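You operate a simulated robot arm through the tools that you are given. There is no shell and no other tool.

You run a simulated two-armed robot. Do the job below in one go: nothing can be reset, and whatever is moved stays where it is left.

TASK
Run about 250 cm of tube on line 1 at speed 6, stopping it yourself.
Fine: length dial OFF, speed set and counter zeroed before START; one start, no JOG; the switches and the air valve stay on.

Only the result counts: the job must be done as asked and must still hold three seconds after the hand-in. Knocking over, shifting, dropping, spilling or breaking anything else fails it.

THE ROBOT
Two 7-joint arms with two-finger grippers on one trunk that stands fixed in place. Base frame: the origin is at the foot of the trunk, x ahead of it, y to its left, z up. Lengths are in mm, angles in rad, forces in N, time in s.
The left shoulder is at [50, 191, 1167], the right one opposite. With the tool pointing down near the work surface each hand reaches from about 100 to 720 mm from the base axis, measured 20 degrees to its own side. Payload 2.69 kg a hand.
The tool frame of a hand sits at the grasp point between the pads (the TCP): z along the fingers, y along the line on which they close. The tips reach 20 mm beyond it. Largest opening 100 mm; the body of the gripper starts 63 mm behind the TCP.
Orientation is that of the tool frame in the base frame, as a unit quaternion [x, y, z, w]. With the fingers straight down and closing along the base's y, the tool's x points along the base's -x, its y along +y and its z along -z.

THE INTERFACE
- The arms move only by the tool step_arm. It takes "left_deltas", "right_deltas" or both (then of equal length, played together; a hand with none holds still); each is a list of rows, each an object of numbers (a shift or turn left out is 0, a gripper value left out holds the last): "tx", "ty", "tz": the shift along the tool's x, y, z in units of 500 mm (1.0 is 500 mm); "wx", "wy", "wz": the turn, a rotation vector about the tool's x, y, z in units of 60 degrees (1.0 is 60 degrees); "claw": the opening, from 0 (shut) to 1 (fully open). In form: [{"tx": .., "ty": .., "tz": .., "wx": .., "wy": .., "wz": .., "claw": ..}, ...]. A call has 1 to 20 rows; each row is the pose to reach, as a shift and turn from the pose commanded when the call began, along the tool's axes at that moment. A call with a number of a shift or a turn outside -1 to 1 is refused whole. A row lasts 0.2 s, in which the tool goes at most 50 mm and 0.15 rad; a call with a longer step from one row to the next is refused whole, and so is a gripper value outside its range. Where a pose cannot be reached the arm comes as near as it can. A force on the tool above 40 N (or 10 N above the force at the start of the call, whichever is more), or a blocked arm, ends the call early, and 0.2 s more pass. The fingers move at their own pace (about 153 mm/s each) and stop on an object; they squeeze with about 30 N. The grip force told is the motor's: it shows also when the fingers shut on nothing. Time passes only in rows, and 0.2 s behind the last, so rows that repeat a pose let the fingers close. It gives the time, the measured TCP pose, the force on the tool (base axes), the opening and the grip force at its end, in the units of the frame above (readings bear some noise), with the torque about the TCP (base axes, N m) and any sound that the robot's microphone picked up, and new pictures: "pictures" is both (left out), scene, wrist or none (wrist: the cameras of the hands that moved).
- Cameras (640 x 400 px; columns grow to the right, rows downward): "scene" is now at [117.3, -57.6, 1329.8]; the picture's right is [-0.52, -0.86, 0.00], its down [-0.49, 0.30, -0.82] and it looks along [0.70, -0.42, -0.57] (base axes); focal length 300 px, centre (320, 200). "left" rides on the left gripper at [70, 19, -99] in its tool frame; the picture's right is [-0.26, 0.97, 0.00], its down [-0.75, -0.20, -0.63] and it looks along [-0.61, -0.16, 0.78] (tool axes); focal length 230 px, centre (320, 200). "right" rides on the right gripper at [70, -19, -99] in its tool frame; the picture's right is [0.26, 0.97, 0.00], its down [-0.75, 0.20, -0.63] and it looks along [-0.61, 0.16, 0.78] (tool axes); focal length 230 px, centre (320, 200). There is no depth. A picture from a camera that has moved, and an enlarged one, comes with that camera's place and axes in the base frame and with its lens. The place of the scene camera against the robot may be out by one fixed shift of up to 18 mm in any direction.
- raise_lower(by): slides the trunk up (or, below 0, down) by that many mm; the arms and the scene camera ride with it, the base frame stays. It gives what a move gives, with no picture.
- turn_head(pan, tilt): turns the head with the scene camera to pan (to the left, within 1.396 rad either way) and tilt (down, from -0.506 to 1.204), counted from straight ahead of the robot. It gives what a move gives, and a new picture of the scene camera.
- inspect(camera, box): a new picture of the part [left, top, right, bottom] of that camera's present view, enlarged. The clock stands still meanwhile.
- hand_in(): hands the job in; it is judged then, once.

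Places have to be worked out from the pictures, the camera data and where the tool is seen. Open the grippers and draw the arms clear of the work before you hand the job in, unless the task says otherwise.

The tools are called after "Request:" as name(argument=value, ...) on one line, values as JSON. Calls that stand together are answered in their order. step_arm: Moves the arms, as the interface text tells. Its arguments: {"type":"object","properties":{"left_deltas":{"type":"array"},"right_deltas":{"type":"array"},"pictures":{"type":"string","enum":["both","scene","wrist","none"]}},"required":[]} The other tools are called the same way: raise_lower (by) slides the trunk up or down; turn_head (pan, tilt) turns the head that bears the scene camera; inspect (camera, box) takes an enlarged picture of a part of a camera's view; hand_in () hands the job in.

At the start:

```text
clock: 0.0
left_position: [444.5, -11.0, 1090.7]
left_tcp_rot: [-0.001, 1.0, 0.001, 0.0]
left_force: [0.2, 1.0, -0.1]
left_wrist_torque: [0.01, -0.02, 0.0]
left_opening: 100.3
left_finger_force: 0.0
right_position: [314.6, -401.2, 1071.4]
right_tcp_rot: [0.0, 1.0, 0.001, 0.0]
right_force: [0.3, 0.0, -0.4]
right_wrist_torque: [0.04, 0.03, -0.02]
right_opening: 100.2
right_finger_force: 0.0
trunk travel left (down, up): [-225.0, 98.0]
head pan, tilt: [-0.543, 0.609]
```

scene: 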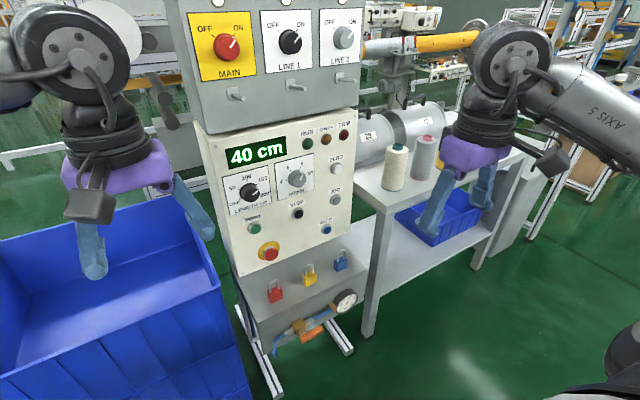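
right: 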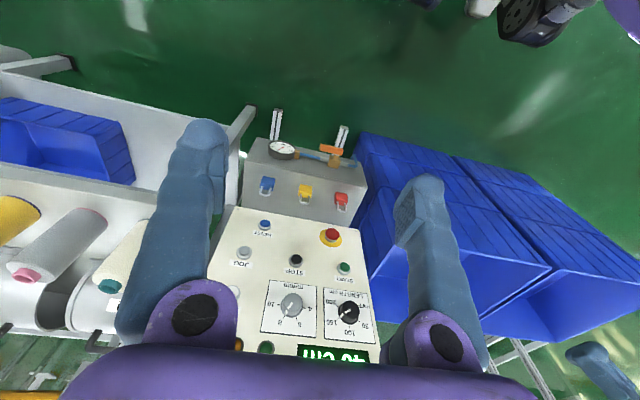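
left: 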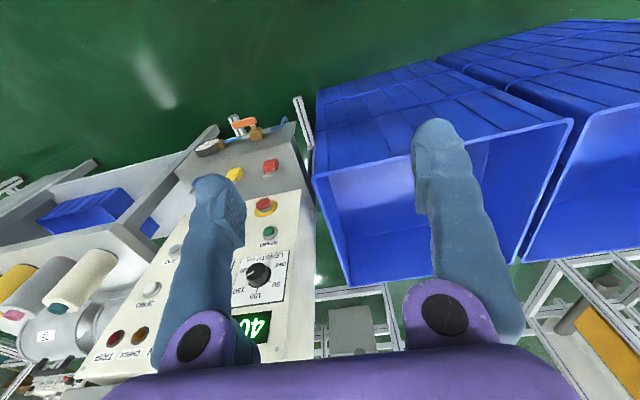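

The scene shows a control panel with switches, dials and buttons. I'll enlarge parts of it to read the labels before moving anything.

Request:
inspect(camera="scene", box=[180, 0, 380, 125])

Request:
inspect(camera="scene", box=[200, 120, 370, 226])

Request:
inspect(camera="scene", box=[210, 200, 370, 300])

Request:
inspect(camera="scene", box=[220, 240, 380, 360])

Request:
inspect(camera="right", box=[200, 200, 400, 370])

```text
3.20 times, centred on (280, 62) of scene
camera zoom: at [117.3, -57.6, 1329.8], right [-0.52, -0.86, 0.0], down [-0.49, 0.3, -0.82], along [0.7, -0.42, -0.57], focal length 961 px, centre (448, 640)
```

zoom: 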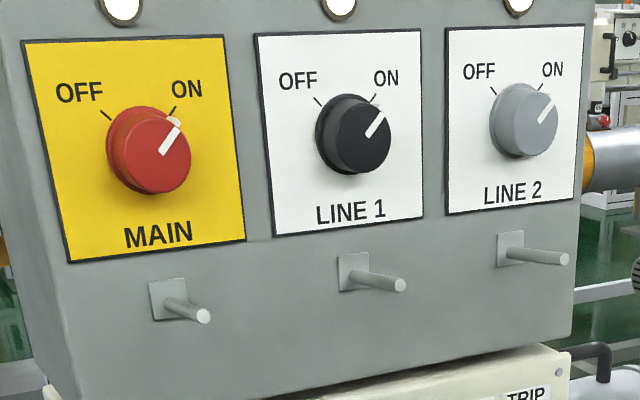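

```text
3.76 times, centred on (285, 173) of scene
camera zoom: at [117.3, -57.6, 1329.8], right [-0.52, -0.86, 0.0], down [-0.49, 0.3, -0.82], along [0.7, -0.42, -0.57], focal length 1130 px, centre (452, 302)
```

zoom: 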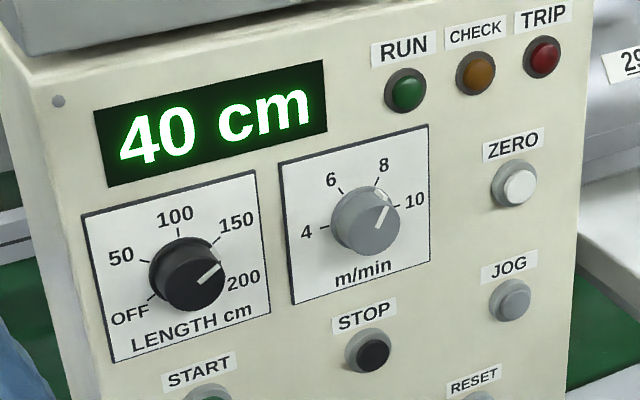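

```text
4.00 times, centred on (290, 250) of scene
camera zoom: at [117.3, -57.6, 1329.8], right [-0.52, -0.86, 0.0], down [-0.49, 0.3, -0.82], along [0.7, -0.42, -0.57], focal length 1201 px, centre (440, 0)
```

zoom: 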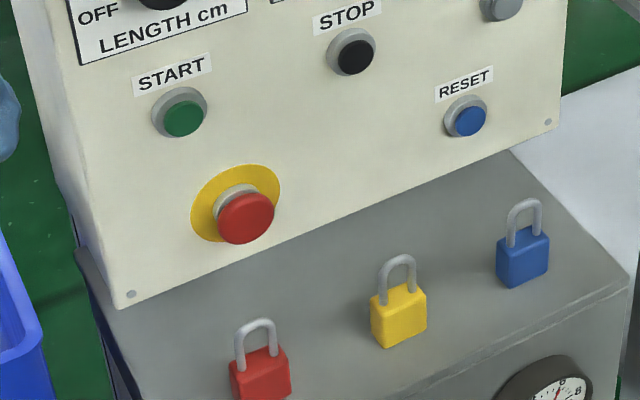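

```text
3.33 times, centred on (300, 300) of scene
camera zoom: at [117.3, -57.6, 1329.8], right [-0.52, -0.86, 0.0], down [-0.49, 0.3, -0.82], along [0.7, -0.42, -0.57], focal length 1001 px, centre (387, -133)
```

zoom: 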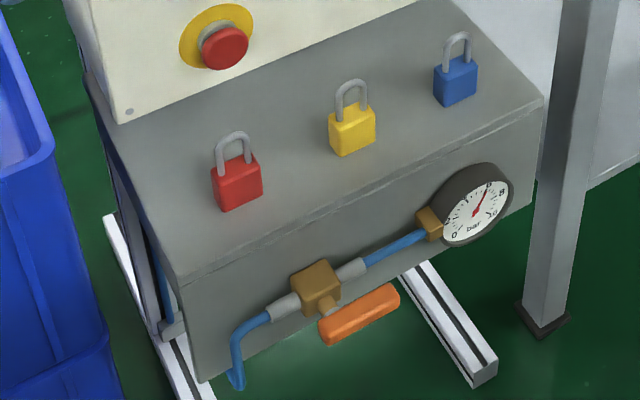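

```text
2.35 times, centred on (300, 285) of right
camera zoom: at [244.3, -419.4, 1171.0], right [-0.26, 0.97, 0.0], down [0.75, 0.2, 0.63], along [0.61, 0.16, -0.78], focal length 541 px, centre (367, 0)
```

zoom: 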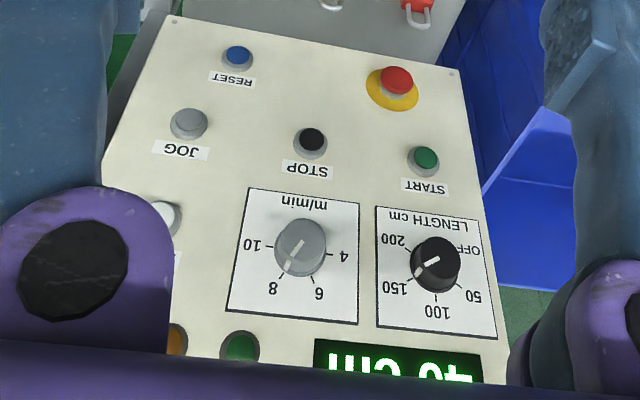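

The panel looks vertical at x≈730 mm, with START near y≈-225, STOP ≈-352 and JOG/ZERO ≈-479. I'll check these positions with the left wrist camera and read the dial pointers from the right one.

Request:
inspect(camera="left", box=[120, 180, 320, 305])

Request:
inspect(camera="right", box=[255, 270, 385, 350])

Request:
inspect(camera="scene", box=[220, 155, 320, 218])

```text
3.20 times, centred on (220, 242) of left
camera zoom: at [375.7, 8.2, 1189.3], right [0.26, 0.97, 0.0], down [0.75, -0.2, 0.63], along [0.61, -0.16, -0.78], focal length 736 px, centre (640, 64)
```

zoom: 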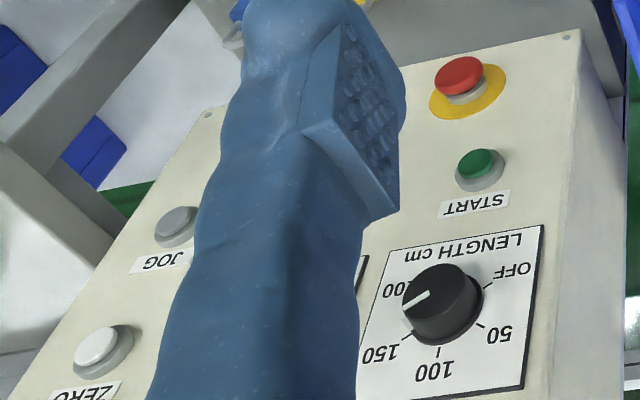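

```text
4.92 times, centred on (320, 310) of right
camera zoom: at [244.3, -419.4, 1171.0], right [-0.26, 0.97, 0.0], down [0.75, 0.2, 0.63], along [0.61, 0.16, -0.78], focal length 1133 px, centre (320, -342)
```

zoom: 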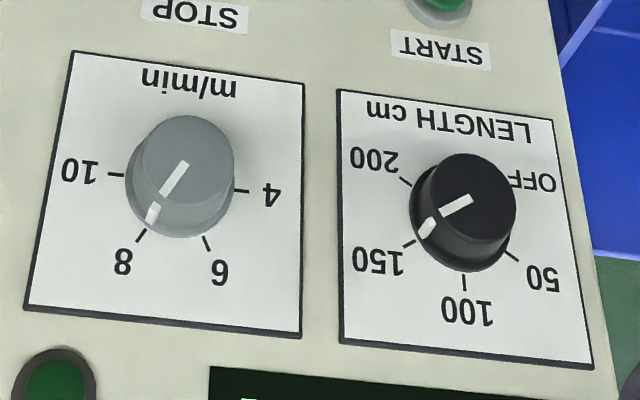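

```text
6.35 times, centred on (270, 186) of scene
camera zoom: at [117.3, -57.6, 1329.8], right [-0.52, -0.86, 0.0], down [-0.49, 0.3, -0.82], along [0.7, -0.42, -0.57], focal length 1906 px, centre (638, 286)
```

zoom: 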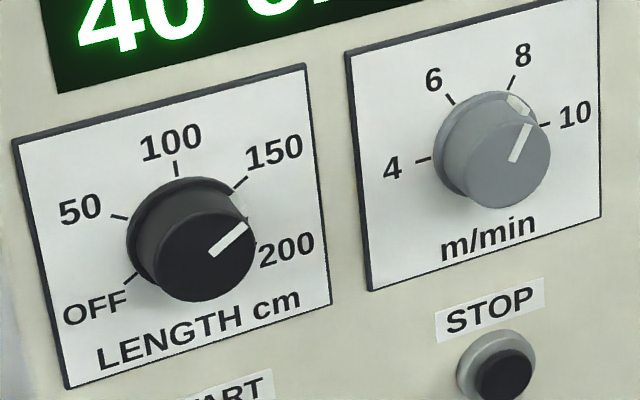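

The two wrist cameras agree with each other and put the panel at x≈750 mm: START (738,-217,804), JOG (740,-482,807), length knob face (732,-220,921). They also show the scene camera is shifted about 16 mm. The dials read 150 and 8, so I'll first tip the right hand forward (60°) while moving it out toward the panel.

Request:
step_arm(right_deltas=[{"tx": -0.04625, "tz": 0.01775, "wy": -0.125, "claw": 1}, {"tx": -0.0925, "tz": 0.0355, "wy": -0.25}, {"tx": -0.13875, "tz": 0.05325, "wy": -0.375}, {"tx": -0.185, "tz": 0.071, "wy": -0.5}, {"tx": -0.23125, "tz": 0.08875, "wy": -0.625}, {"tx": -0.2775, "tz": 0.1065, "wy": -0.75}, {"tx": -0.32375, "tz": 0.12425, "wy": -0.875}, {"tx": -0.37, "tz": 0.142, "wy": -1.0}, {"tx": -0.37, "tz": 0.142, "wy": -1.0}], pictures="both")

```text
clock: 2.0
left_position: [445.0, -11.1, 1091.3]
left_tcp_rot: [0.0, 1.0, 0.0, 0.0]
left_force: [-0.3, 0.2, 0.8]
left_wrist_torque: [-0.02, -0.02, -0.01]
left_opening: 100.1
left_finger_force: 0.0
right_position: [499.8, -400.7, 1001.2]
right_tcp_rot: [0.001, 0.866, 0.0, 0.501]
right_force: [0.1, 0.3, -0.3]
right_wrist_torque: [0.03, -0.01, -0.01]
right_opening: 99.8
right_finger_force: 0.1
trunk travel left (down, up): [-225.0, 98.0]
head pan, tilt: [-0.543, 0.609]
camera scene: at [117.1, -57.4, 1329.9], right [-0.52, -0.86, 0.0], down [-0.49, 0.3, -0.82], along [0.7, -0.42, -0.57], focal length 300 px, centre (320, 200)
camera right: at [378.8, -419.6, 989.7], right [-0.13, 0.97, -0.22], down [-0.17, 0.2, 0.96], along [0.98, 0.16, 0.14], focal length 230 px, centre (320, 200)
```

scene: 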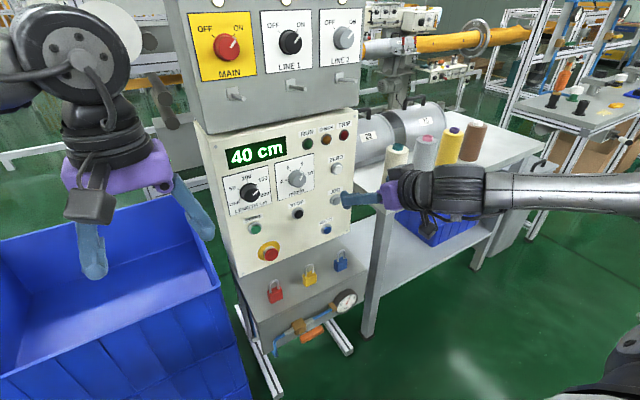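
right: 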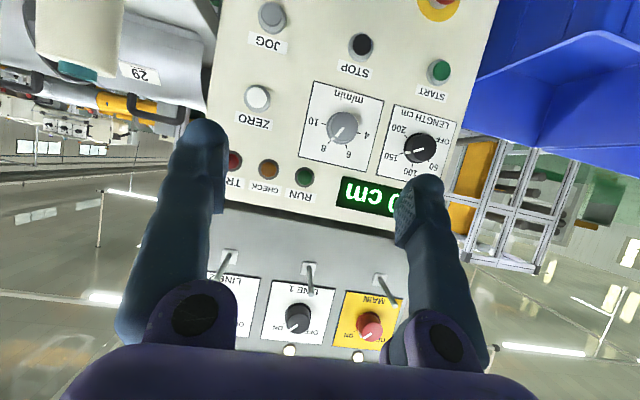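

The tilted view refines the layout: STOP and the speed knob at y≈-351, START and the length knob at y≈-221, ZERO and JOG at y≈-482, with knobs at z≈923 and the button row at z≈803. I'll tip the last 30° so the tool points straight at the panel, in front of the speed knob.

Request:
step_arm(right_deltas=[{"tx": 0.0067, "ty": 0.0201, "tz": 0.0503, "wy": -0.1, "claw": 0.8}, {"tx": 0.0135, "ty": 0.0402, "tz": 0.1005, "wy": -0.2}, {"tx": 0.0202, "ty": 0.0602, "tz": 0.1508, "wy": -0.3}, {"tx": 0.027, "ty": 0.0803, "tz": 0.201, "wy": -0.4}, {"tx": 0.0337, "ty": 0.1004, "tz": 0.2513, "wy": -0.5}, {"tx": 0.0337, "ty": 0.1004, "tz": 0.2513, "wy": -0.5}], pictures="both")

```text
clock: 3.4
left_position: [445.8, -10.8, 1091.4]
left_tcp_rot: [-0.001, 1.0, 0.0, 0.0]
left_force: [0.9, -0.4, 0.6]
left_wrist_torque: [0.0, -0.02, 0.03]
left_opening: 100.0
left_finger_force: 0.1
right_position: [599.4, -376.4, 928.4]
right_tcp_rot: [-0.004, 0.708, 0.01, 0.707]
right_force: [0.7, 0.3, 0.6]
right_wrist_torque: [-0.01, -0.01, 0.02]
right_opening: 80.0
right_finger_force: 0.0
right hand out of reach, approached as far as the arm can: row 4, 5, 6
trunk travel left (down, up): [-225.0, 98.0]
head pan, tilt: [-0.543, 0.609]
camera scene: at [116.9, -57.8, 1329.9], right [-0.52, -0.86, 0.0], down [-0.49, 0.3, -0.82], along [0.7, -0.42, -0.57], focal length 300 px, centre (320, 200)
camera right: at [501.2, -396.5, 857.7], right [-0.02, 0.97, -0.25], down [-0.63, 0.18, 0.75], along [0.77, 0.17, 0.61], focal length 230 px, centre (320, 200)
```

scene: 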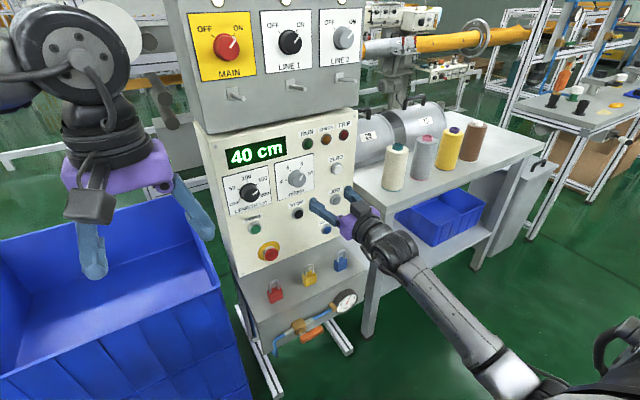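
right: 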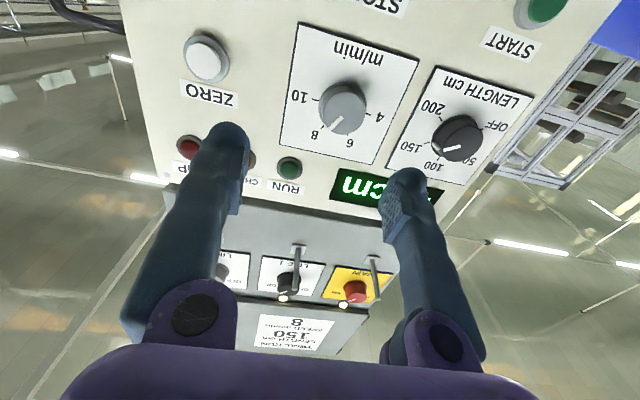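

The arm stalled about 25 mm short in y, probably at a joint limit in this posture. I'll read the placard on top of the cabinet, then turn the head to see how the right arm is folded.

Request:
inspect(camera="right", box=[230, 290, 380, 370])

Request:
turn_head(pan=-1.0, tilt=0.7)

```text
4.27 times, centred on (305, 330) of right
camera zoom: at [501.2, -396.5, 857.7], right [-0.02, 0.97, -0.25], down [-0.63, 0.18, 0.75], along [0.77, 0.17, 0.61], focal length 982 px, centre (384, -355)
```

zoom: 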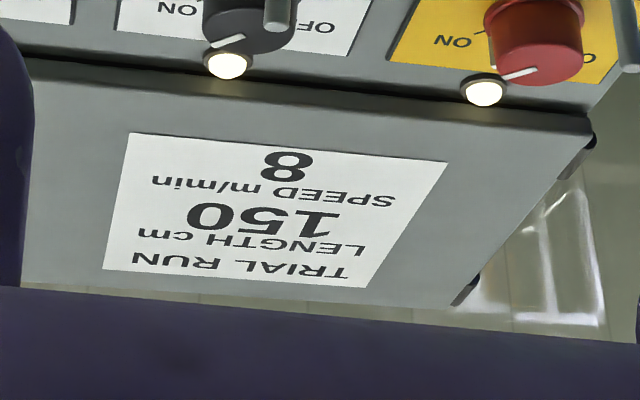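

```text
clock: 4.3
left_position: [445.4, -11.2, 1090.4]
left_tcp_rot: [-0.001, 1.0, 0.0, 0.0]
left_force: [-0.4, 0.1, -0.5]
left_wrist_torque: [-0.01, -0.01, -0.03]
left_opening: 100.1
left_finger_force: 0.1
right_position: [601.8, -375.4, 927.3]
right_tcp_rot: [-0.004, 0.708, 0.009, 0.706]
right_force: [0.3, -0.4, 0.3]
right_wrist_torque: [0.0, 0.02, -0.03]
right_opening: 80.2
right_finger_force: 0.1
trunk travel left (down, up): [-225.0, 98.0]
head pan, tilt: [-1.0, 0.7]
camera scene: at [87.8, -83.6, 1321.9], right [-0.84, -0.54, 0.0], down [-0.35, 0.54, -0.77], along [0.41, -0.64, -0.64], focal length 300 px, centre (320, 200)
```

scene: 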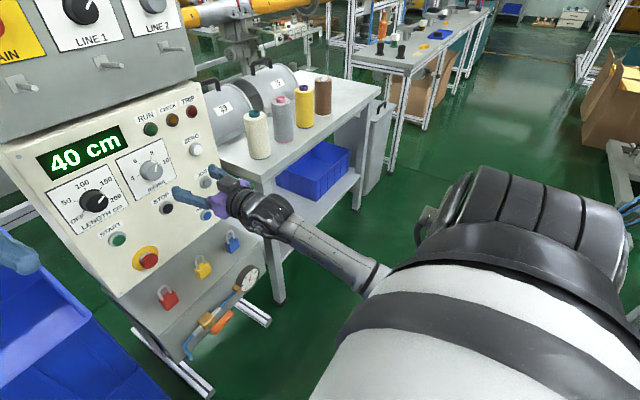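

The placard is only a trial-run note (150 cm, 8 m/min) and isn't part of my job. The elbow is out to the side and well bent, so extending may clear the limit; I'll move 80 mm toward the panel, leaving the tips about 30 mm clear of the knob.

Request:
step_arm(right_deltas=[{"tz": 0.04}, {"tz": 0.08}, {"tz": 0.12}, {"tz": 0.16}, {"tz": 0.16}], pictures="both")

```text
clock: 5.5
left_position: [445.0, -11.9, 1090.0]
left_tcp_rot: [0.0, 1.0, 0.0, 0.0]
left_force: [0.4, -0.2, 0.8]
left_wrist_torque: [0.03, 0.01, -0.01]
left_opening: 99.8
left_finger_force: 0.0
right_position: [682.1, -383.4, 928.0]
right_tcp_rot: [-0.002, 0.707, 0.004, 0.707]
right_force: [-0.3, 0.3, -0.5]
right_wrist_torque: [0.02, 0.02, 0.01]
right_opening: 80.1
right_finger_force: 0.1
right hand out of reach, approached as far as the arm can: row 1, 2, 3, 4, 5
trunk travel left (down, up): [-225.0, 98.0]
head pan, tilt: [-1.0, 0.7]
camera scene: at [87.6, -83.6, 1321.9], right [-0.84, -0.54, 0.0], down [-0.35, 0.54, -0.77], along [0.41, -0.64, -0.64], focal length 300 px, centre (320, 200)
camera right: at [581.3, -402.8, 858.5], right [-0.01, 0.97, -0.25], down [-0.63, 0.19, 0.75], along [0.78, 0.17, 0.61], focal length 230 px, centre (320, 200)
```

scene: 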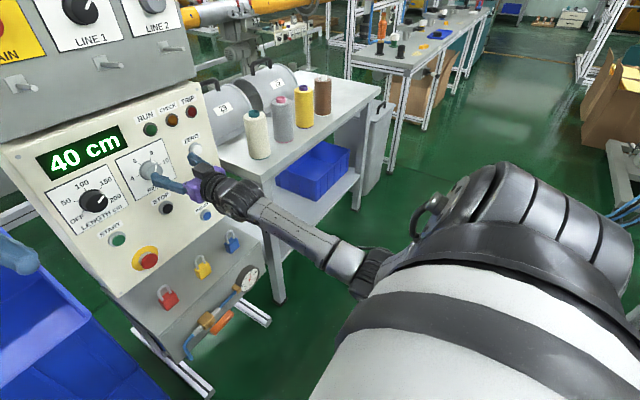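
right: 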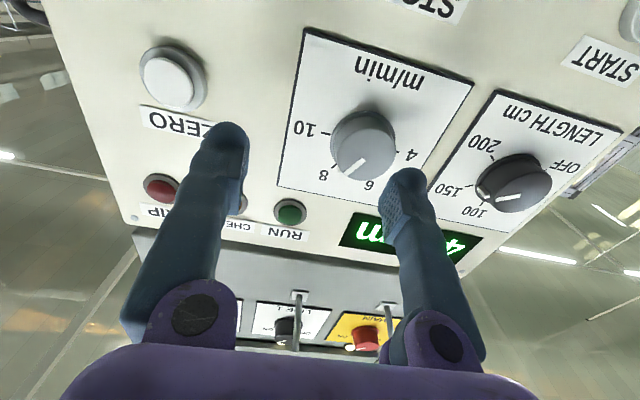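

The wrist is straight in line with the forearm, which is a wrist singularity. Lowering the trunk should bend the wrist again; the bin rim triangulates to x>669, z≈720, so the left hand at x=445 stays clear. First I'll pull the right hand back and up.

Request:
step_arm(right_deltas=[{"tz": -0.06, "tx": -0.045, "ty": -0.0167, "wy": 0.05}, {"tz": -0.12, "tx": -0.09, "ty": -0.0333, "wy": 0.1}, {"tz": -0.18, "tx": -0.135, "ty": -0.05, "wy": 0.15}, {"tz": -0.24, "tx": -0.18, "ty": -0.0667, "wy": 0.2}, {"tz": -0.3, "tx": -0.225, "ty": -0.0833, "wy": 0.25}, {"tz": -0.36, "tx": -0.27, "ty": -0.1, "wy": 0.3}, {"tz": -0.36, "tx": -0.27, "ty": -0.1, "wy": 0.3}], pictures="scene")

```text
clock: 7.1
left_position: [444.9, -11.8, 1090.3]
left_tcp_rot: [-0.001, 1.0, 0.001, 0.0]
left_force: [-0.8, -0.5, -0.4]
left_wrist_torque: [0.02, 0.01, 0.0]
left_opening: 100.2
left_finger_force: 0.0
right_position: [501.7, -433.9, 1064.3]
right_tcp_rot: [0.0, 0.809, 0.0, 0.587]
right_force: [0.7, -0.3, 0.1]
right_wrist_torque: [0.02, -0.03, -0.01]
right_opening: 79.7
right_finger_force: 0.0
trunk travel left (down, up): [-225.0, 98.0]
head pan, tilt: [-1.0, 0.7]
camera scene: at [87.9, -83.8, 1321.8], right [-0.84, -0.54, 0.0], down [-0.35, 0.54, -0.76], along [0.41, -0.64, -0.64], focal length 300 px, centre (320, 200)
```

scene: 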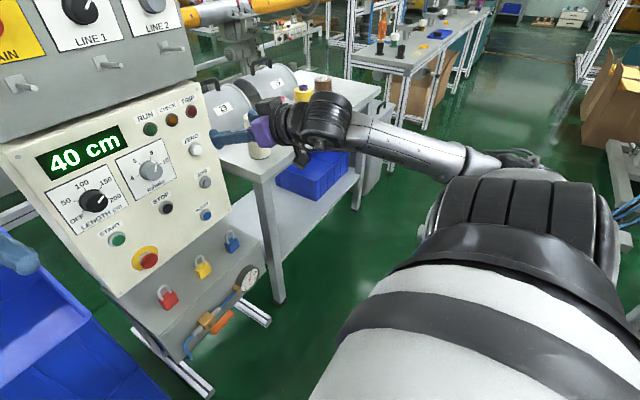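

The right hand is back at (502,-434,1064), clear of everything. I'll lower the trunk by 200 mm.

Request:
raise_lower(by=-200)

```text
clock: 9.3
left_position: [445.3, -11.9, 889.9]
left_tcp_rot: [0.0, 1.0, 0.0, 0.0]
left_force: [-0.3, 0.6, -0.6]
left_wrist_torque: [0.0, -0.01, 0.0]
left_opening: 99.9
left_finger_force: 0.0
right_position: [500.5, -432.3, 862.8]
right_tcp_rot: [0.0, 0.809, 0.0, 0.588]
right_force: [-0.4, -0.8, -0.4]
right_wrist_torque: [0.02, 0.0, 0.01]
right_opening: 79.9
right_finger_force: 0.0
trunk travel left (down, up): [-25.0, 298.0]
head pan, tilt: [-1.0, 0.7]
```

Trunk is down and both hands are clear. I'll bring the right hand forward to about (600,-353,923), pointing straight at the panel in front of the speed knob.

Request:
step_arm(right_deltas=[{"tx": -0.0352, "ty": 0.0317, "tz": 0.0304, "wy": -0.06}, {"tx": -0.0704, "ty": 0.0634, "tz": 0.0608, "wy": -0.12}, {"tx": -0.1056, "ty": 0.0952, "tz": 0.0912, "wy": -0.18}, {"tx": -0.1408, "ty": 0.1269, "tz": 0.1216, "wy": -0.24}, {"tx": -0.176, "ty": 0.1586, "tz": 0.152, "wy": -0.3}, {"tx": -0.176, "ty": 0.1586, "tz": 0.152, "wy": -0.3}], pictures="both")

```text
clock: 10.7
left_position: [444.9, -11.5, 889.9]
left_tcp_rot: [-0.002, 1.0, 0.001, 0.0]
left_force: [0.7, 0.5, -0.2]
left_wrist_torque: [-0.04, -0.02, -0.03]
left_opening: 99.8
left_finger_force: 0.0
right_position: [600.7, -353.9, 923.0]
right_tcp_rot: [-0.001, 0.707, 0.001, 0.707]
right_force: [-0.5, -0.2, -0.2]
right_wrist_torque: [-0.01, 0.04, -0.03]
right_opening: 80.0
right_finger_force: 0.1
trunk travel left (down, up): [-25.0, 298.0]
head pan, tilt: [-1.0, 0.7]
camera scene: at [87.9, -83.3, 1121.9], right [-0.84, -0.54, 0.0], down [-0.35, 0.54, -0.77], along [0.41, -0.64, -0.64], focal length 300 px, centre (320, 200)
camera right: at [501.1, -373.0, 853.0], right [0.0, 0.97, -0.26], down [-0.63, 0.2, 0.75], along [0.78, 0.16, 0.61], focal length 230 px, centre (320, 200)
```

scene: 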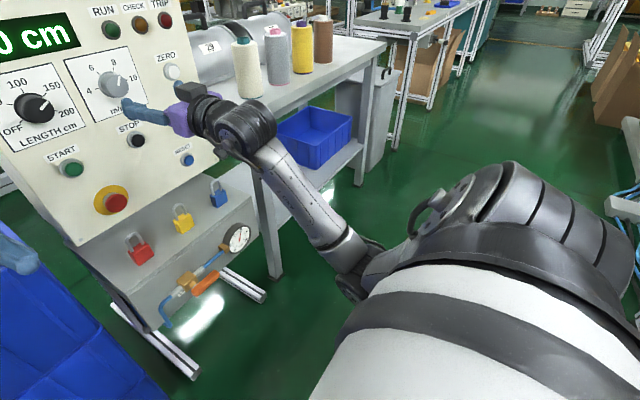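
right: 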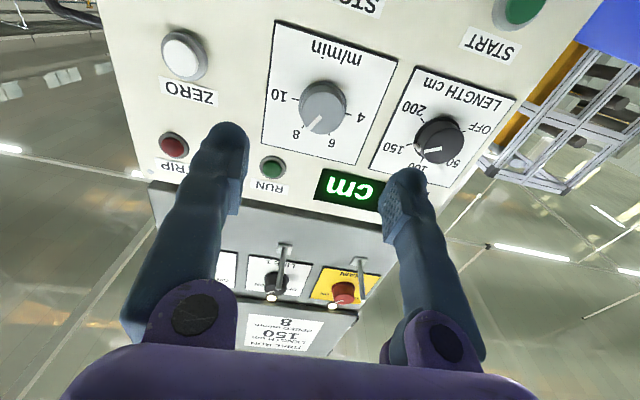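

This posture reaches the pose exactly. I'll turn the head back to the panel and enlarge the wrist view to refine the knob centres.

Request:
turn_head(pan=-0.5, tilt=0.35)

Request:
inspect(camera="right", box=[250, 20, 410, 170])

Request:
inspect(camera="right", box=[370, 60, 530, 190])

```text
clock: 11.6
left_position: [444.2, -11.0, 889.9]
left_tcp_rot: [0.0, 1.0, 0.0, 0.0]
left_force: [0.1, 0.3, 0.2]
left_wrist_torque: [0.04, 0.02, -0.02]
left_opening: 99.9
left_finger_force: 0.0
right_position: [600.3, -353.1, 924.1]
right_tcp_rot: [0.0, 0.707, 0.0, 0.707]
right_force: [0.0, 0.7, -0.1]
right_wrist_torque: [0.0, 0.02, 0.02]
right_opening: 80.2
right_finger_force: 0.2
trunk travel left (down, up): [-25.0, 298.0]
head pan, tilt: [-0.499, 0.351]
camera scene: at [123.5, -56.8, 1153.2], right [-0.48, -0.88, 0.0], down [-0.3, 0.17, -0.94], along [0.82, -0.45, -0.34], focal length 300 px, centre (320, 200)
```

scene: 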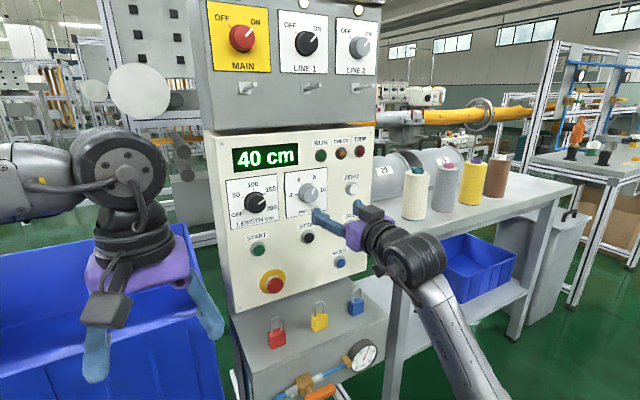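

```text
2.67 times, centred on (330, 95) of right
camera zoom: at [500.7, -373.1, 852.7], right [0.0, 0.97, -0.26], down [-0.63, 0.2, 0.75], along [0.78, 0.16, 0.61], focal length 614 px, centre (293, 480)
```

zoom: 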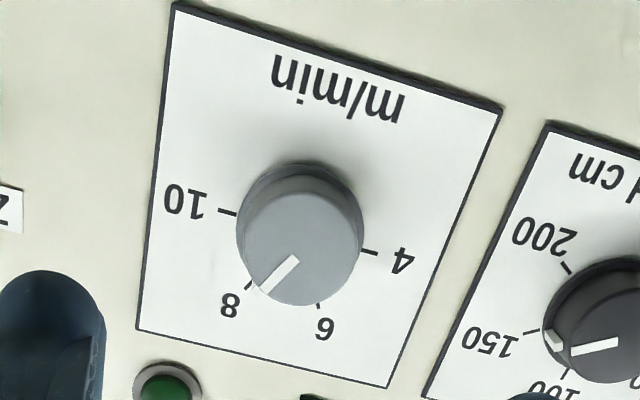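

```text
3.08 times, centred on (450, 125) of right
camera zoom: at [500.7, -373.1, 852.7], right [0.0, 0.97, -0.26], down [-0.63, 0.2, 0.75], along [0.78, 0.16, 0.61], focal length 708 px, centre (-80, 431)
```

zoom: 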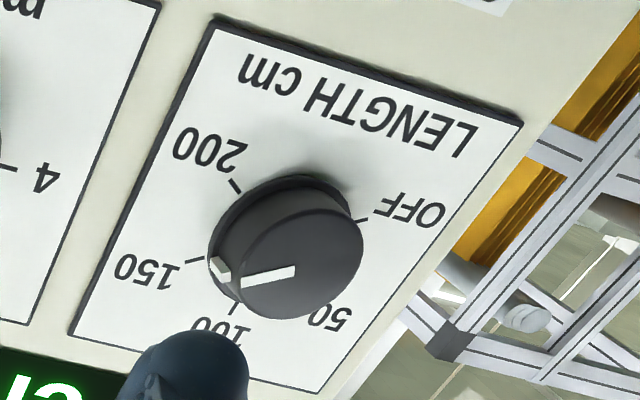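

The knob centre now triangulates well: speed knob at (y≈-351, z≈924) with its face at x≈726. I'll move up to x≈690 and roll the hand +30°, so that a 60° anticlockwise turn ends symmetric.

Request:
step_arm(right_deltas=[{"ty": 0.001, "tz": 0.036, "wz": 0.1}, {"ty": 0.002, "tz": 0.072, "wz": 0.2}, {"ty": 0.003, "tz": 0.108, "wz": 0.3}, {"ty": 0.004, "tz": 0.144, "wz": 0.4}, {"ty": 0.005, "tz": 0.18, "wz": 0.5}, {"ty": 0.005, "tz": 0.18, "wz": 0.5}], pictures="both")

```text
clock: 13.0
left_position: [445.6, -12.1, 890.0]
left_tcp_rot: [0.0, 1.0, 0.0, 0.0]
left_force: [0.2, 0.2, -0.3]
left_wrist_torque: [-0.03, 0.02, -0.05]
left_opening: 99.9
left_finger_force: 0.1
right_position: [692.2, -351.8, 923.0]
right_tcp_rot: [0.183, 0.683, 0.183, 0.683]
right_force: [0.3, -0.2, -0.4]
right_wrist_torque: [0.03, 0.04, -0.01]
right_opening: 80.1
right_finger_force: 0.1
trunk travel left (down, up): [-25.0, 298.0]
head pan, tilt: [-0.499, 0.351]
camera scene: at [123.6, -56.7, 1153.3], right [-0.48, -0.88, 0.0], down [-0.3, 0.16, -0.94], along [0.82, -0.45, -0.34], focal length 300 px, centre (320, 200)
camera right: at [591.6, -333.0, 853.1], right [0.0, 0.97, 0.26], down [-0.63, -0.2, 0.75], along [0.78, -0.16, 0.61], focal length 230 px, centre (320, 200)
```

scene: 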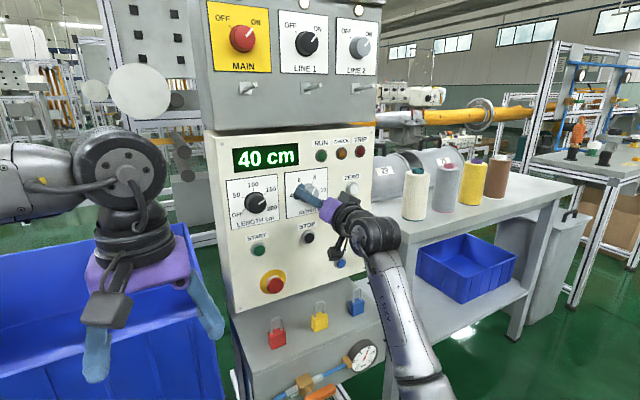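
right: 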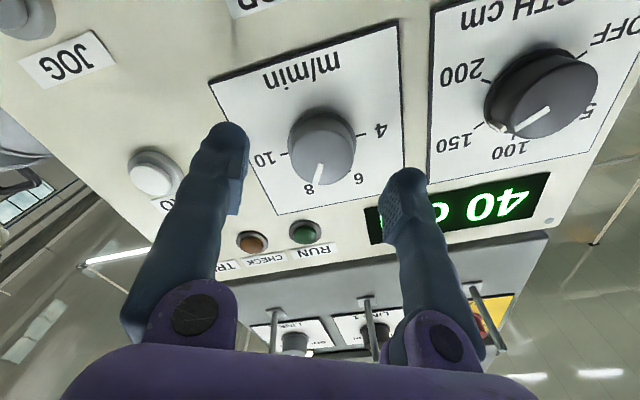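

The knob sits between the fingers as expected. I'll advance 28 mm so the tips surround it (to about x=740), watching the force.

Request:
step_arm(right_deltas=[{"tz": 0.014}, {"tz": 0.028}, {"tz": 0.042}, {"tz": 0.056}, {"tz": 0.056}], pictures="both")

Request:
inspect(camera="right", box=[180, 60, 460, 240])

```text
clock: 14.2
left_position: [444.5, -10.2, 891.0]
left_tcp_rot: [-0.001, 1.0, 0.001, 0.0]
left_force: [-1.0, -0.2, -0.2]
left_wrist_torque: [0.0, -0.01, -0.02]
left_opening: 99.8
left_finger_force: 0.0
right_position: [719.9, -351.6, 922.3]
right_tcp_rot: [0.183, 0.683, 0.183, 0.683]
right_force: [-0.4, 0.7, 0.4]
right_wrist_torque: [0.0, -0.02, 0.03]
right_opening: 80.2
right_finger_force: 0.1
trunk travel left (down, up): [-25.0, 298.0]
head pan, tilt: [-0.499, 0.351]
camera scene: at [123.6, -56.7, 1153.3], right [-0.48, -0.88, 0.0], down [-0.3, 0.16, -0.94], along [0.82, -0.45, -0.34], focal length 300 px, centre (320, 200)
camera right: at [619.3, -333.0, 853.3], right [0.0, 0.97, 0.26], down [-0.63, -0.2, 0.75], along [0.78, -0.16, 0.61], focal length 230 px, centre (320, 200)
```

scene: 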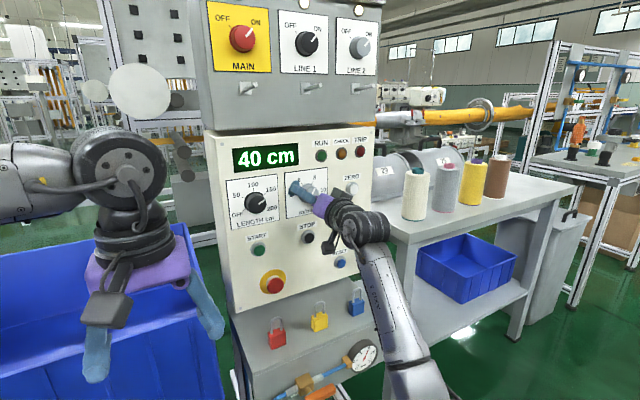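
right: 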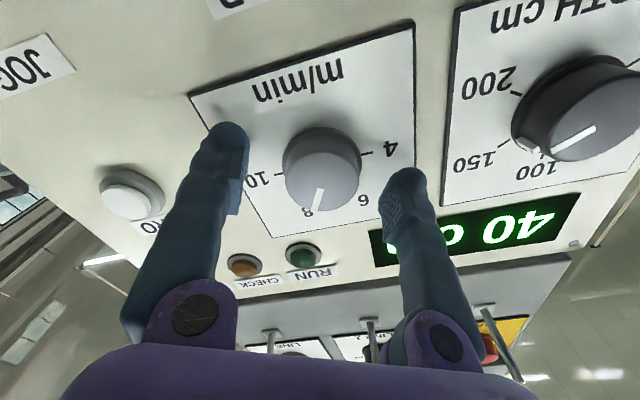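

```text
2.22 times, centred on (320, 150) of right
camera zoom: at [619.3, -333.0, 853.3], right [0.0, 0.97, 0.26], down [-0.63, -0.2, 0.75], along [0.78, -0.16, 0.61], focal length 511 px, centre (320, 311)
```

zoom: 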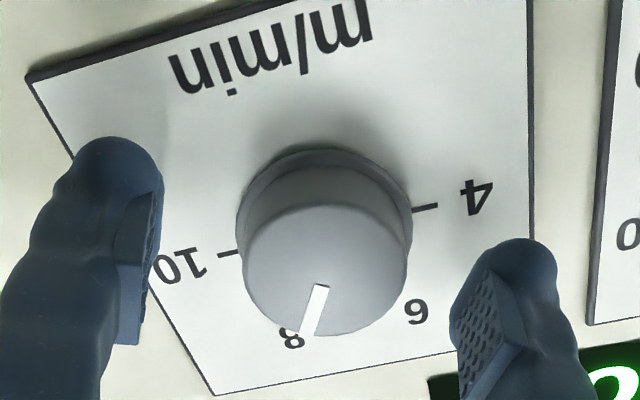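

The fingers straddle the knob, with its centre about 1–2 mm toward +y. I'll nudge that way, advance 2 mm and close the grip, then check the reaction before turning.

Request:
step_arm(right_deltas=[{"ty": 0.0037, "tx": -0.0009, "tz": 0.004}, {"ty": 0.0037, "tx": -0.0009, "tz": 0.004, "claw": 0.3}, {"ty": 0.0037, "tx": -0.0009, "tz": 0.004, "claw": 0.3}, {"ty": 0.0037, "tx": -0.0009, "tz": 0.004, "claw": 0.3}], pictures="wrist")

```text
clock: 15.2
left_position: [445.1, -12.1, 890.9]
left_tcp_rot: [-0.001, 1.0, 0.0, 0.0]
left_force: [0.4, 0.1, 0.0]
left_wrist_torque: [0.0, -0.01, 0.01]
left_opening: 100.3
left_finger_force: 0.1
right_position: [721.2, -350.2, 923.6]
right_tcp_rot: [0.183, 0.683, 0.183, 0.683]
right_force: [0.0, -2.1, -1.1]
right_wrist_torque: [0.04, 0.08, -0.01]
right_opening: 41.3
right_finger_force: 44.8
trunk travel left (down, up): [-25.0, 298.0]
head pan, tilt: [-0.499, 0.351]
camera right: at [621.3, -331.8, 854.5], right [0.0, 0.97, 0.26], down [-0.63, -0.2, 0.75], along [0.78, -0.16, 0.61], focal length 230 px, centre (320, 200)
```

right: 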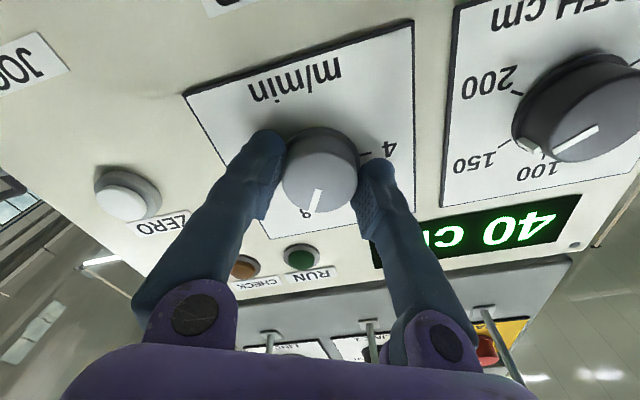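

Gripped at 41 mm with very little side force, so it's well centred. I'll turn the hand 30° anticlockwise first and check whether the knob follows.

Request:
step_arm(right_deltas=[{"wz": -0.1}, {"wz": -0.2}, {"wz": -0.3}, {"wz": -0.4}, {"wz": -0.5}, {"wz": -0.5}], pictures="both")

Request:
inspect(camera="right", box=[220, 80, 420, 230])

```text
clock: 16.6
left_position: [445.8, -12.0, 889.9]
left_tcp_rot: [-0.001, 1.0, 0.0, -0.001]
left_force: [-0.3, 0.3, 0.5]
left_wrist_torque: [0.0, -0.02, 0.03]
left_opening: 100.0
left_finger_force: 0.0
right_position: [720.4, -356.2, 891.7]
right_tcp_rot: [0.035, 0.716, 0.035, 0.696]
right_force: [3.0, 4.1, -10.9]
right_wrist_torque: [-0.26, 0.18, -0.02]
right_opening: 31.7
right_finger_force: 1.5
right hand out of reach, approached as far as the arm can: row 3, 4, 5, 6
trunk travel left (down, up): [-25.0, 298.0]
head pan, tilt: [-0.499, 0.351]
camera scene: at [124.9, -57.3, 1152.1], right [-0.48, -0.88, 0.0], down [-0.3, 0.17, -0.94], along [0.82, -0.45, -0.35], focal length 300 px, centre (320, 200)
camera right: at [618.5, -369.1, 823.5], right [-0.01, 0.99, -0.16], down [-0.61, 0.12, 0.78], along [0.79, 0.1, 0.6], focal length 230 px, centre (320, 200)
```

scene: 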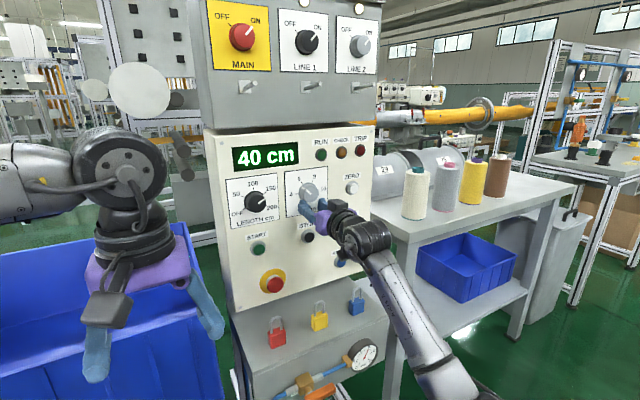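
right: 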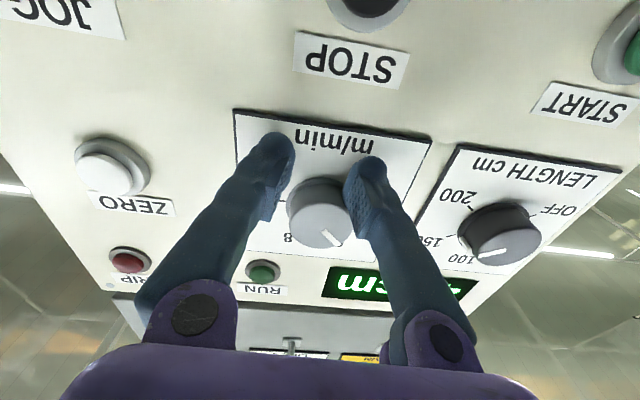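

```text
2.67 times, centred on (320, 155) of right
camera zoom: at [618.5, -369.1, 823.5], right [-0.01, 0.99, -0.16], down [-0.61, 0.12, 0.78], along [0.79, 0.1, 0.6], focal length 614 px, centre (320, 320)
```

zoom: 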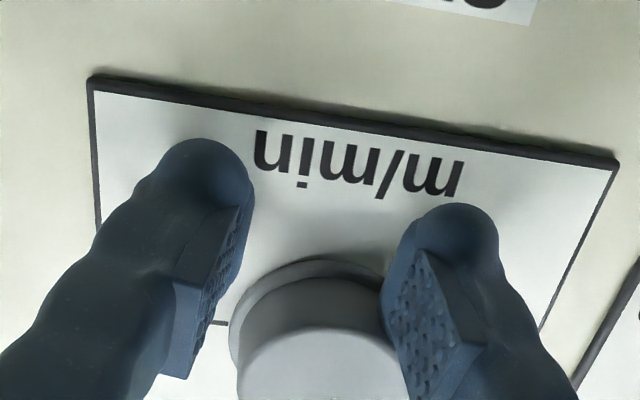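

Partway through the turn the arm ran out of its reachable range and the hand slid 32 mm down off the knob. I'll open the fingers, back out 25 mm and look at the knob before rehearsing the roll in free space.

Request:
step_arm(right_deltas=[{"claw": 0.8}, {"claw": 0.8}, {"tz": -0.025, "claw": 0.8}, {"tz": -0.05, "claw": 0.8}, {"tz": -0.05, "claw": 0.8}], pictures="both")

Request:
inspect(camera="right", box=[220, 80, 420, 230])

Request:
inspect(camera="scene", box=[210, 130, 380, 260])

```text
clock: 17.8
left_position: [444.6, -11.6, 891.1]
left_tcp_rot: [0.0, 1.0, 0.001, 0.0]
left_force: [-0.4, -0.3, 0.1]
left_wrist_torque: [-0.01, 0.0, -0.01]
left_opening: 99.9
left_finger_force: 0.1
right_position: [694.1, -354.5, 903.9]
right_tcp_rot: [0.034, 0.708, 0.037, 0.704]
right_force: [-0.5, -0.3, 0.3]
right_wrist_torque: [-0.01, 0.0, 0.01]
right_opening: 80.0
right_finger_force: 0.0
trunk travel left (down, up): [-25.0, 298.0]
head pan, tilt: [-0.499, 0.351]
camera scene: at [123.5, -56.7, 1153.3], right [-0.48, -0.88, 0.0], down [-0.3, 0.16, -0.94], along [0.82, -0.45, -0.34], focal length 300 px, centre (320, 200)
camera right: at [593.0, -367.7, 832.6], right [-0.01, 0.99, -0.16], down [-0.63, 0.12, 0.77], along [0.78, 0.1, 0.62], focal length 230 px, centre (320, 200)
```

scene: 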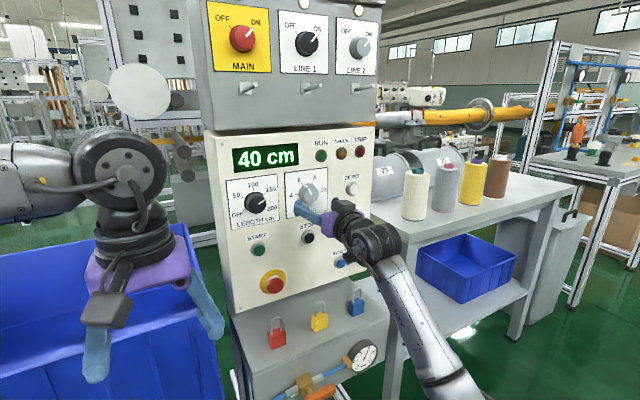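
right: 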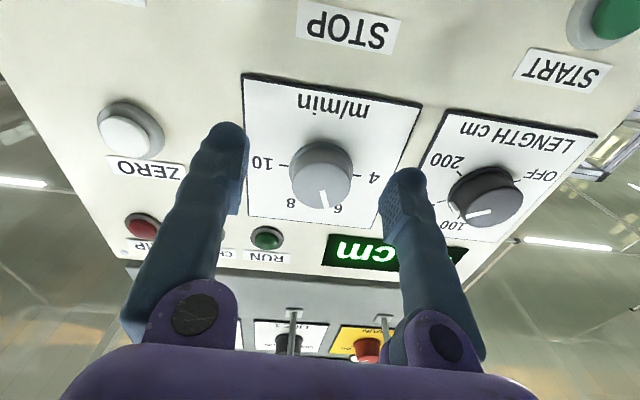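

```text
2.67 times, centred on (320, 155) of right
camera zoom: at [593.0, -367.7, 832.6], right [-0.01, 0.99, -0.16], down [-0.63, 0.12, 0.77], along [0.78, 0.1, 0.62], focal length 614 px, centre (320, 320)
```

zoom: 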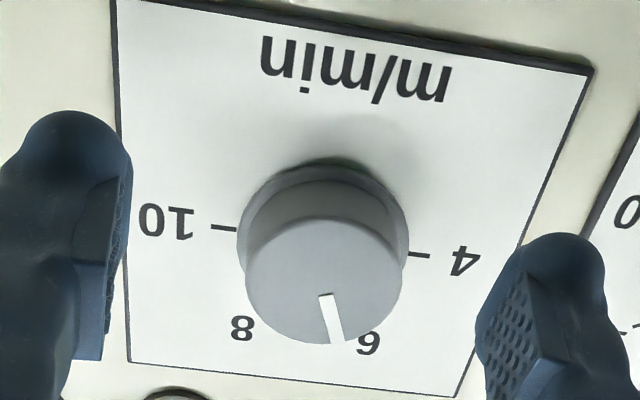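

```text
3.08 times, centred on (295, 195) of scene
camera zoom: at [123.5, -56.7, 1153.3], right [-0.48, -0.88, 0.0], down [-0.3, 0.16, -0.94], along [0.82, -0.45, -0.34], focal length 924 px, centre (397, 215)
```

zoom: 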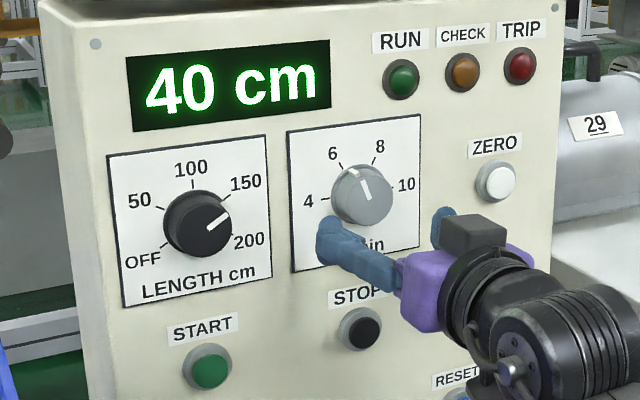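

The knob did turn and its pointer is now somewhere between 6 and 8, nearer 6. I'll zoom in to read the angle.

Request:
inspect(camera="scene", box=[285, 160, 330, 215])

Request:
inspect(camera="right", box=[270, 120, 370, 220])

```text
7.27 times, centred on (308, 188) of scene
camera zoom: at [123.5, -56.7, 1153.3], right [-0.48, -0.88, 0.0], down [-0.3, 0.16, -0.94], along [0.82, -0.45, -0.34], focal length 2183 px, centre (411, 291)
```

zoom: 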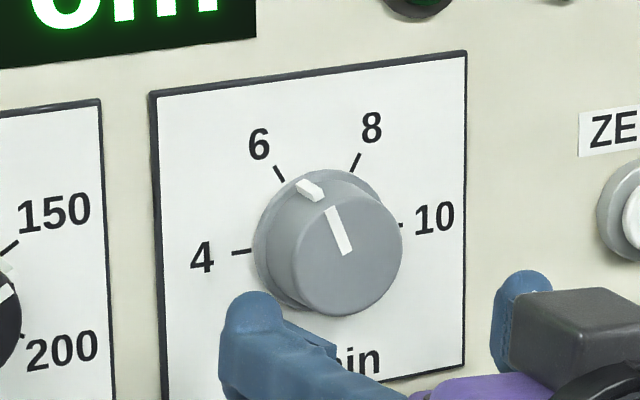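

```text
4.00 times, centred on (320, 170) of right
camera zoom: at [593.0, -367.7, 832.6], right [-0.01, 0.99, -0.16], down [-0.63, 0.12, 0.77], along [0.78, 0.1, 0.62], focal length 920 px, centre (320, 320)
```

zoom: 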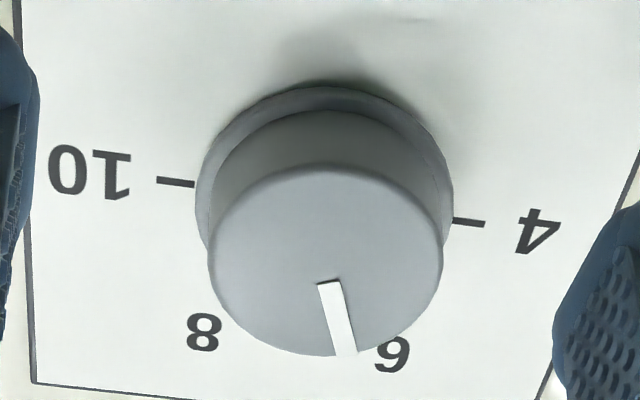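

The pointer reads roughly -14°, against -30° for the 6 mark, so about 16° more is needed and the dial has no detents. I'll go back to the knob's height without touching anything and rehearse rolling the other way to find the usable wrist range.

Request:
step_arm(right_deltas=[{"tx": -0.02, "ty": 0.006}, {"tx": -0.039, "ty": 0.011, "wz": 0.12}, {"tx": -0.039, "ty": 0.011, "wz": 0.24}, {"tx": -0.039, "ty": 0.011, "wz": 0.36}, {"tx": -0.039, "ty": 0.011, "wz": 0.48}, {"tx": -0.039, "ty": 0.011, "wz": 0.6}, {"tx": -0.039, "ty": 0.011, "wz": 0.72}, {"tx": -0.039, "ty": 0.011, "wz": 0.84}, {"tx": -0.039, "ty": 0.011, "wz": 0.9}, {"tx": -0.039, "ty": 0.011, "wz": 0.9}], pictures="both")

```text
clock: 20.0
left_position: [445.3, -10.6, 891.7]
left_tcp_rot: [0.0, 1.0, 0.0, 0.0]
left_force: [-0.8, 0.1, 0.2]
left_wrist_torque: [-0.01, -0.02, 0.01]
left_opening: 100.3
left_finger_force: 0.1
right_position: [692.3, -351.4, 923.3]
right_tcp_rot: [0.352, 0.616, 0.354, 0.609]
right_force: [-0.1, -0.2, 0.6]
right_wrist_torque: [0.04, -0.01, -0.02]
right_opening: 80.2
right_finger_force: 0.0
trunk travel left (down, up): [-25.0, 298.0]
head pan, tilt: [-0.499, 0.351]
camera scene: at [123.5, -56.7, 1153.3], right [-0.48, -0.88, 0.0], down [-0.3, 0.16, -0.94], along [0.82, -0.45, -0.34], focal length 300 px, centre (320, 200)
camera right: at [592.6, -301.2, 872.8], right [0.0, 0.71, 0.71], down [-0.62, -0.55, 0.55], along [0.78, -0.44, 0.44], focal length 230 px, centre (320, 200)
```

scene: 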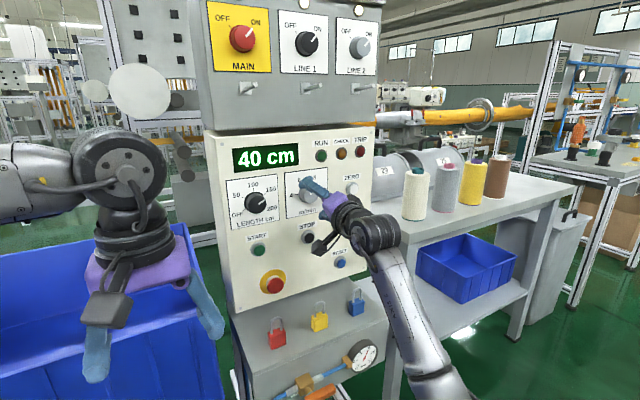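
right: 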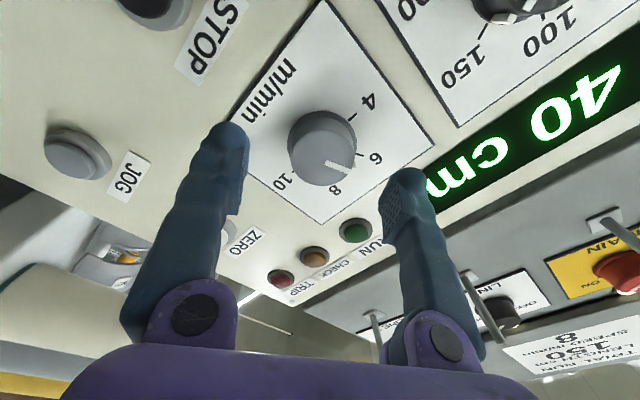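

At roll 60° the hand holds its pose at x=692 with no trouble. I'll advance with open fingers around the knob to x≈721 and confirm that is reachable too.

Request:
step_arm(right_deltas=[{"tx": 0.0018, "ty": 0.0017, "tz": 0.015}, {"tx": 0.0018, "ty": 0.0017, "tz": 0.03}, {"tx": 0.0018, "ty": 0.0017, "tz": 0.045}, {"tx": 0.0018, "ty": 0.0017, "tz": 0.058}, {"tx": 0.0018, "ty": 0.0017, "tz": 0.058}], pictures="both")

```text
clock: 21.2
left_position: [444.0, -12.1, 890.3]
left_tcp_rot: [0.0, 1.0, 0.0, 0.0]
left_force: [-0.1, 0.3, -0.3]
left_wrist_torque: [-0.02, 0.01, 0.02]
left_opening: 100.0
left_finger_force: 0.1
right_position: [722.6, -350.3, 923.6]
right_tcp_rot: [0.352, 0.616, 0.354, 0.61]
right_force: [1.1, -0.1, 0.4]
right_wrist_torque: [0.04, 0.01, -0.01]
right_opening: 80.1
right_finger_force: 0.0
trunk travel left (down, up): [-25.0, 298.0]
head pan, tilt: [-0.499, 0.351]
camera scene: at [123.6, -56.7, 1153.3], right [-0.48, -0.88, 0.0], down [-0.3, 0.16, -0.94], along [0.82, -0.45, -0.34], focal length 300 px, centre (320, 200)
camera right: at [622.1, -299.9, 872.3], right [0.0, 0.71, 0.71], down [-0.62, -0.55, 0.55], along [0.78, -0.44, 0.44], focal length 230 px, centre (320, 200)
```

scene: 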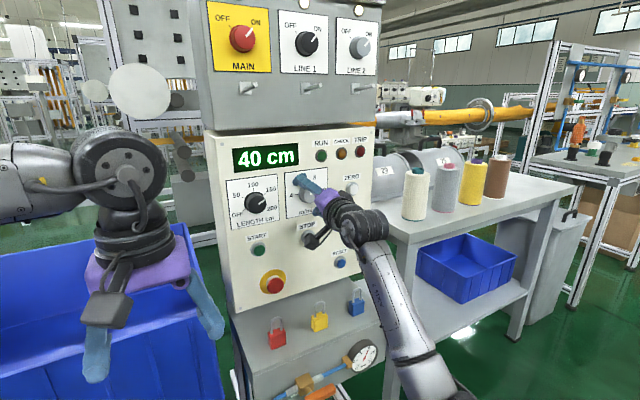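
right: 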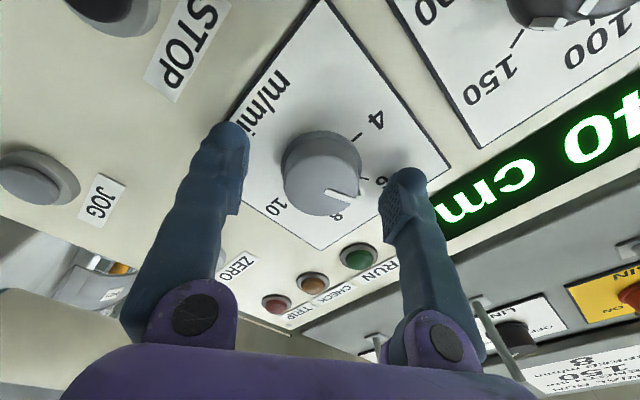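

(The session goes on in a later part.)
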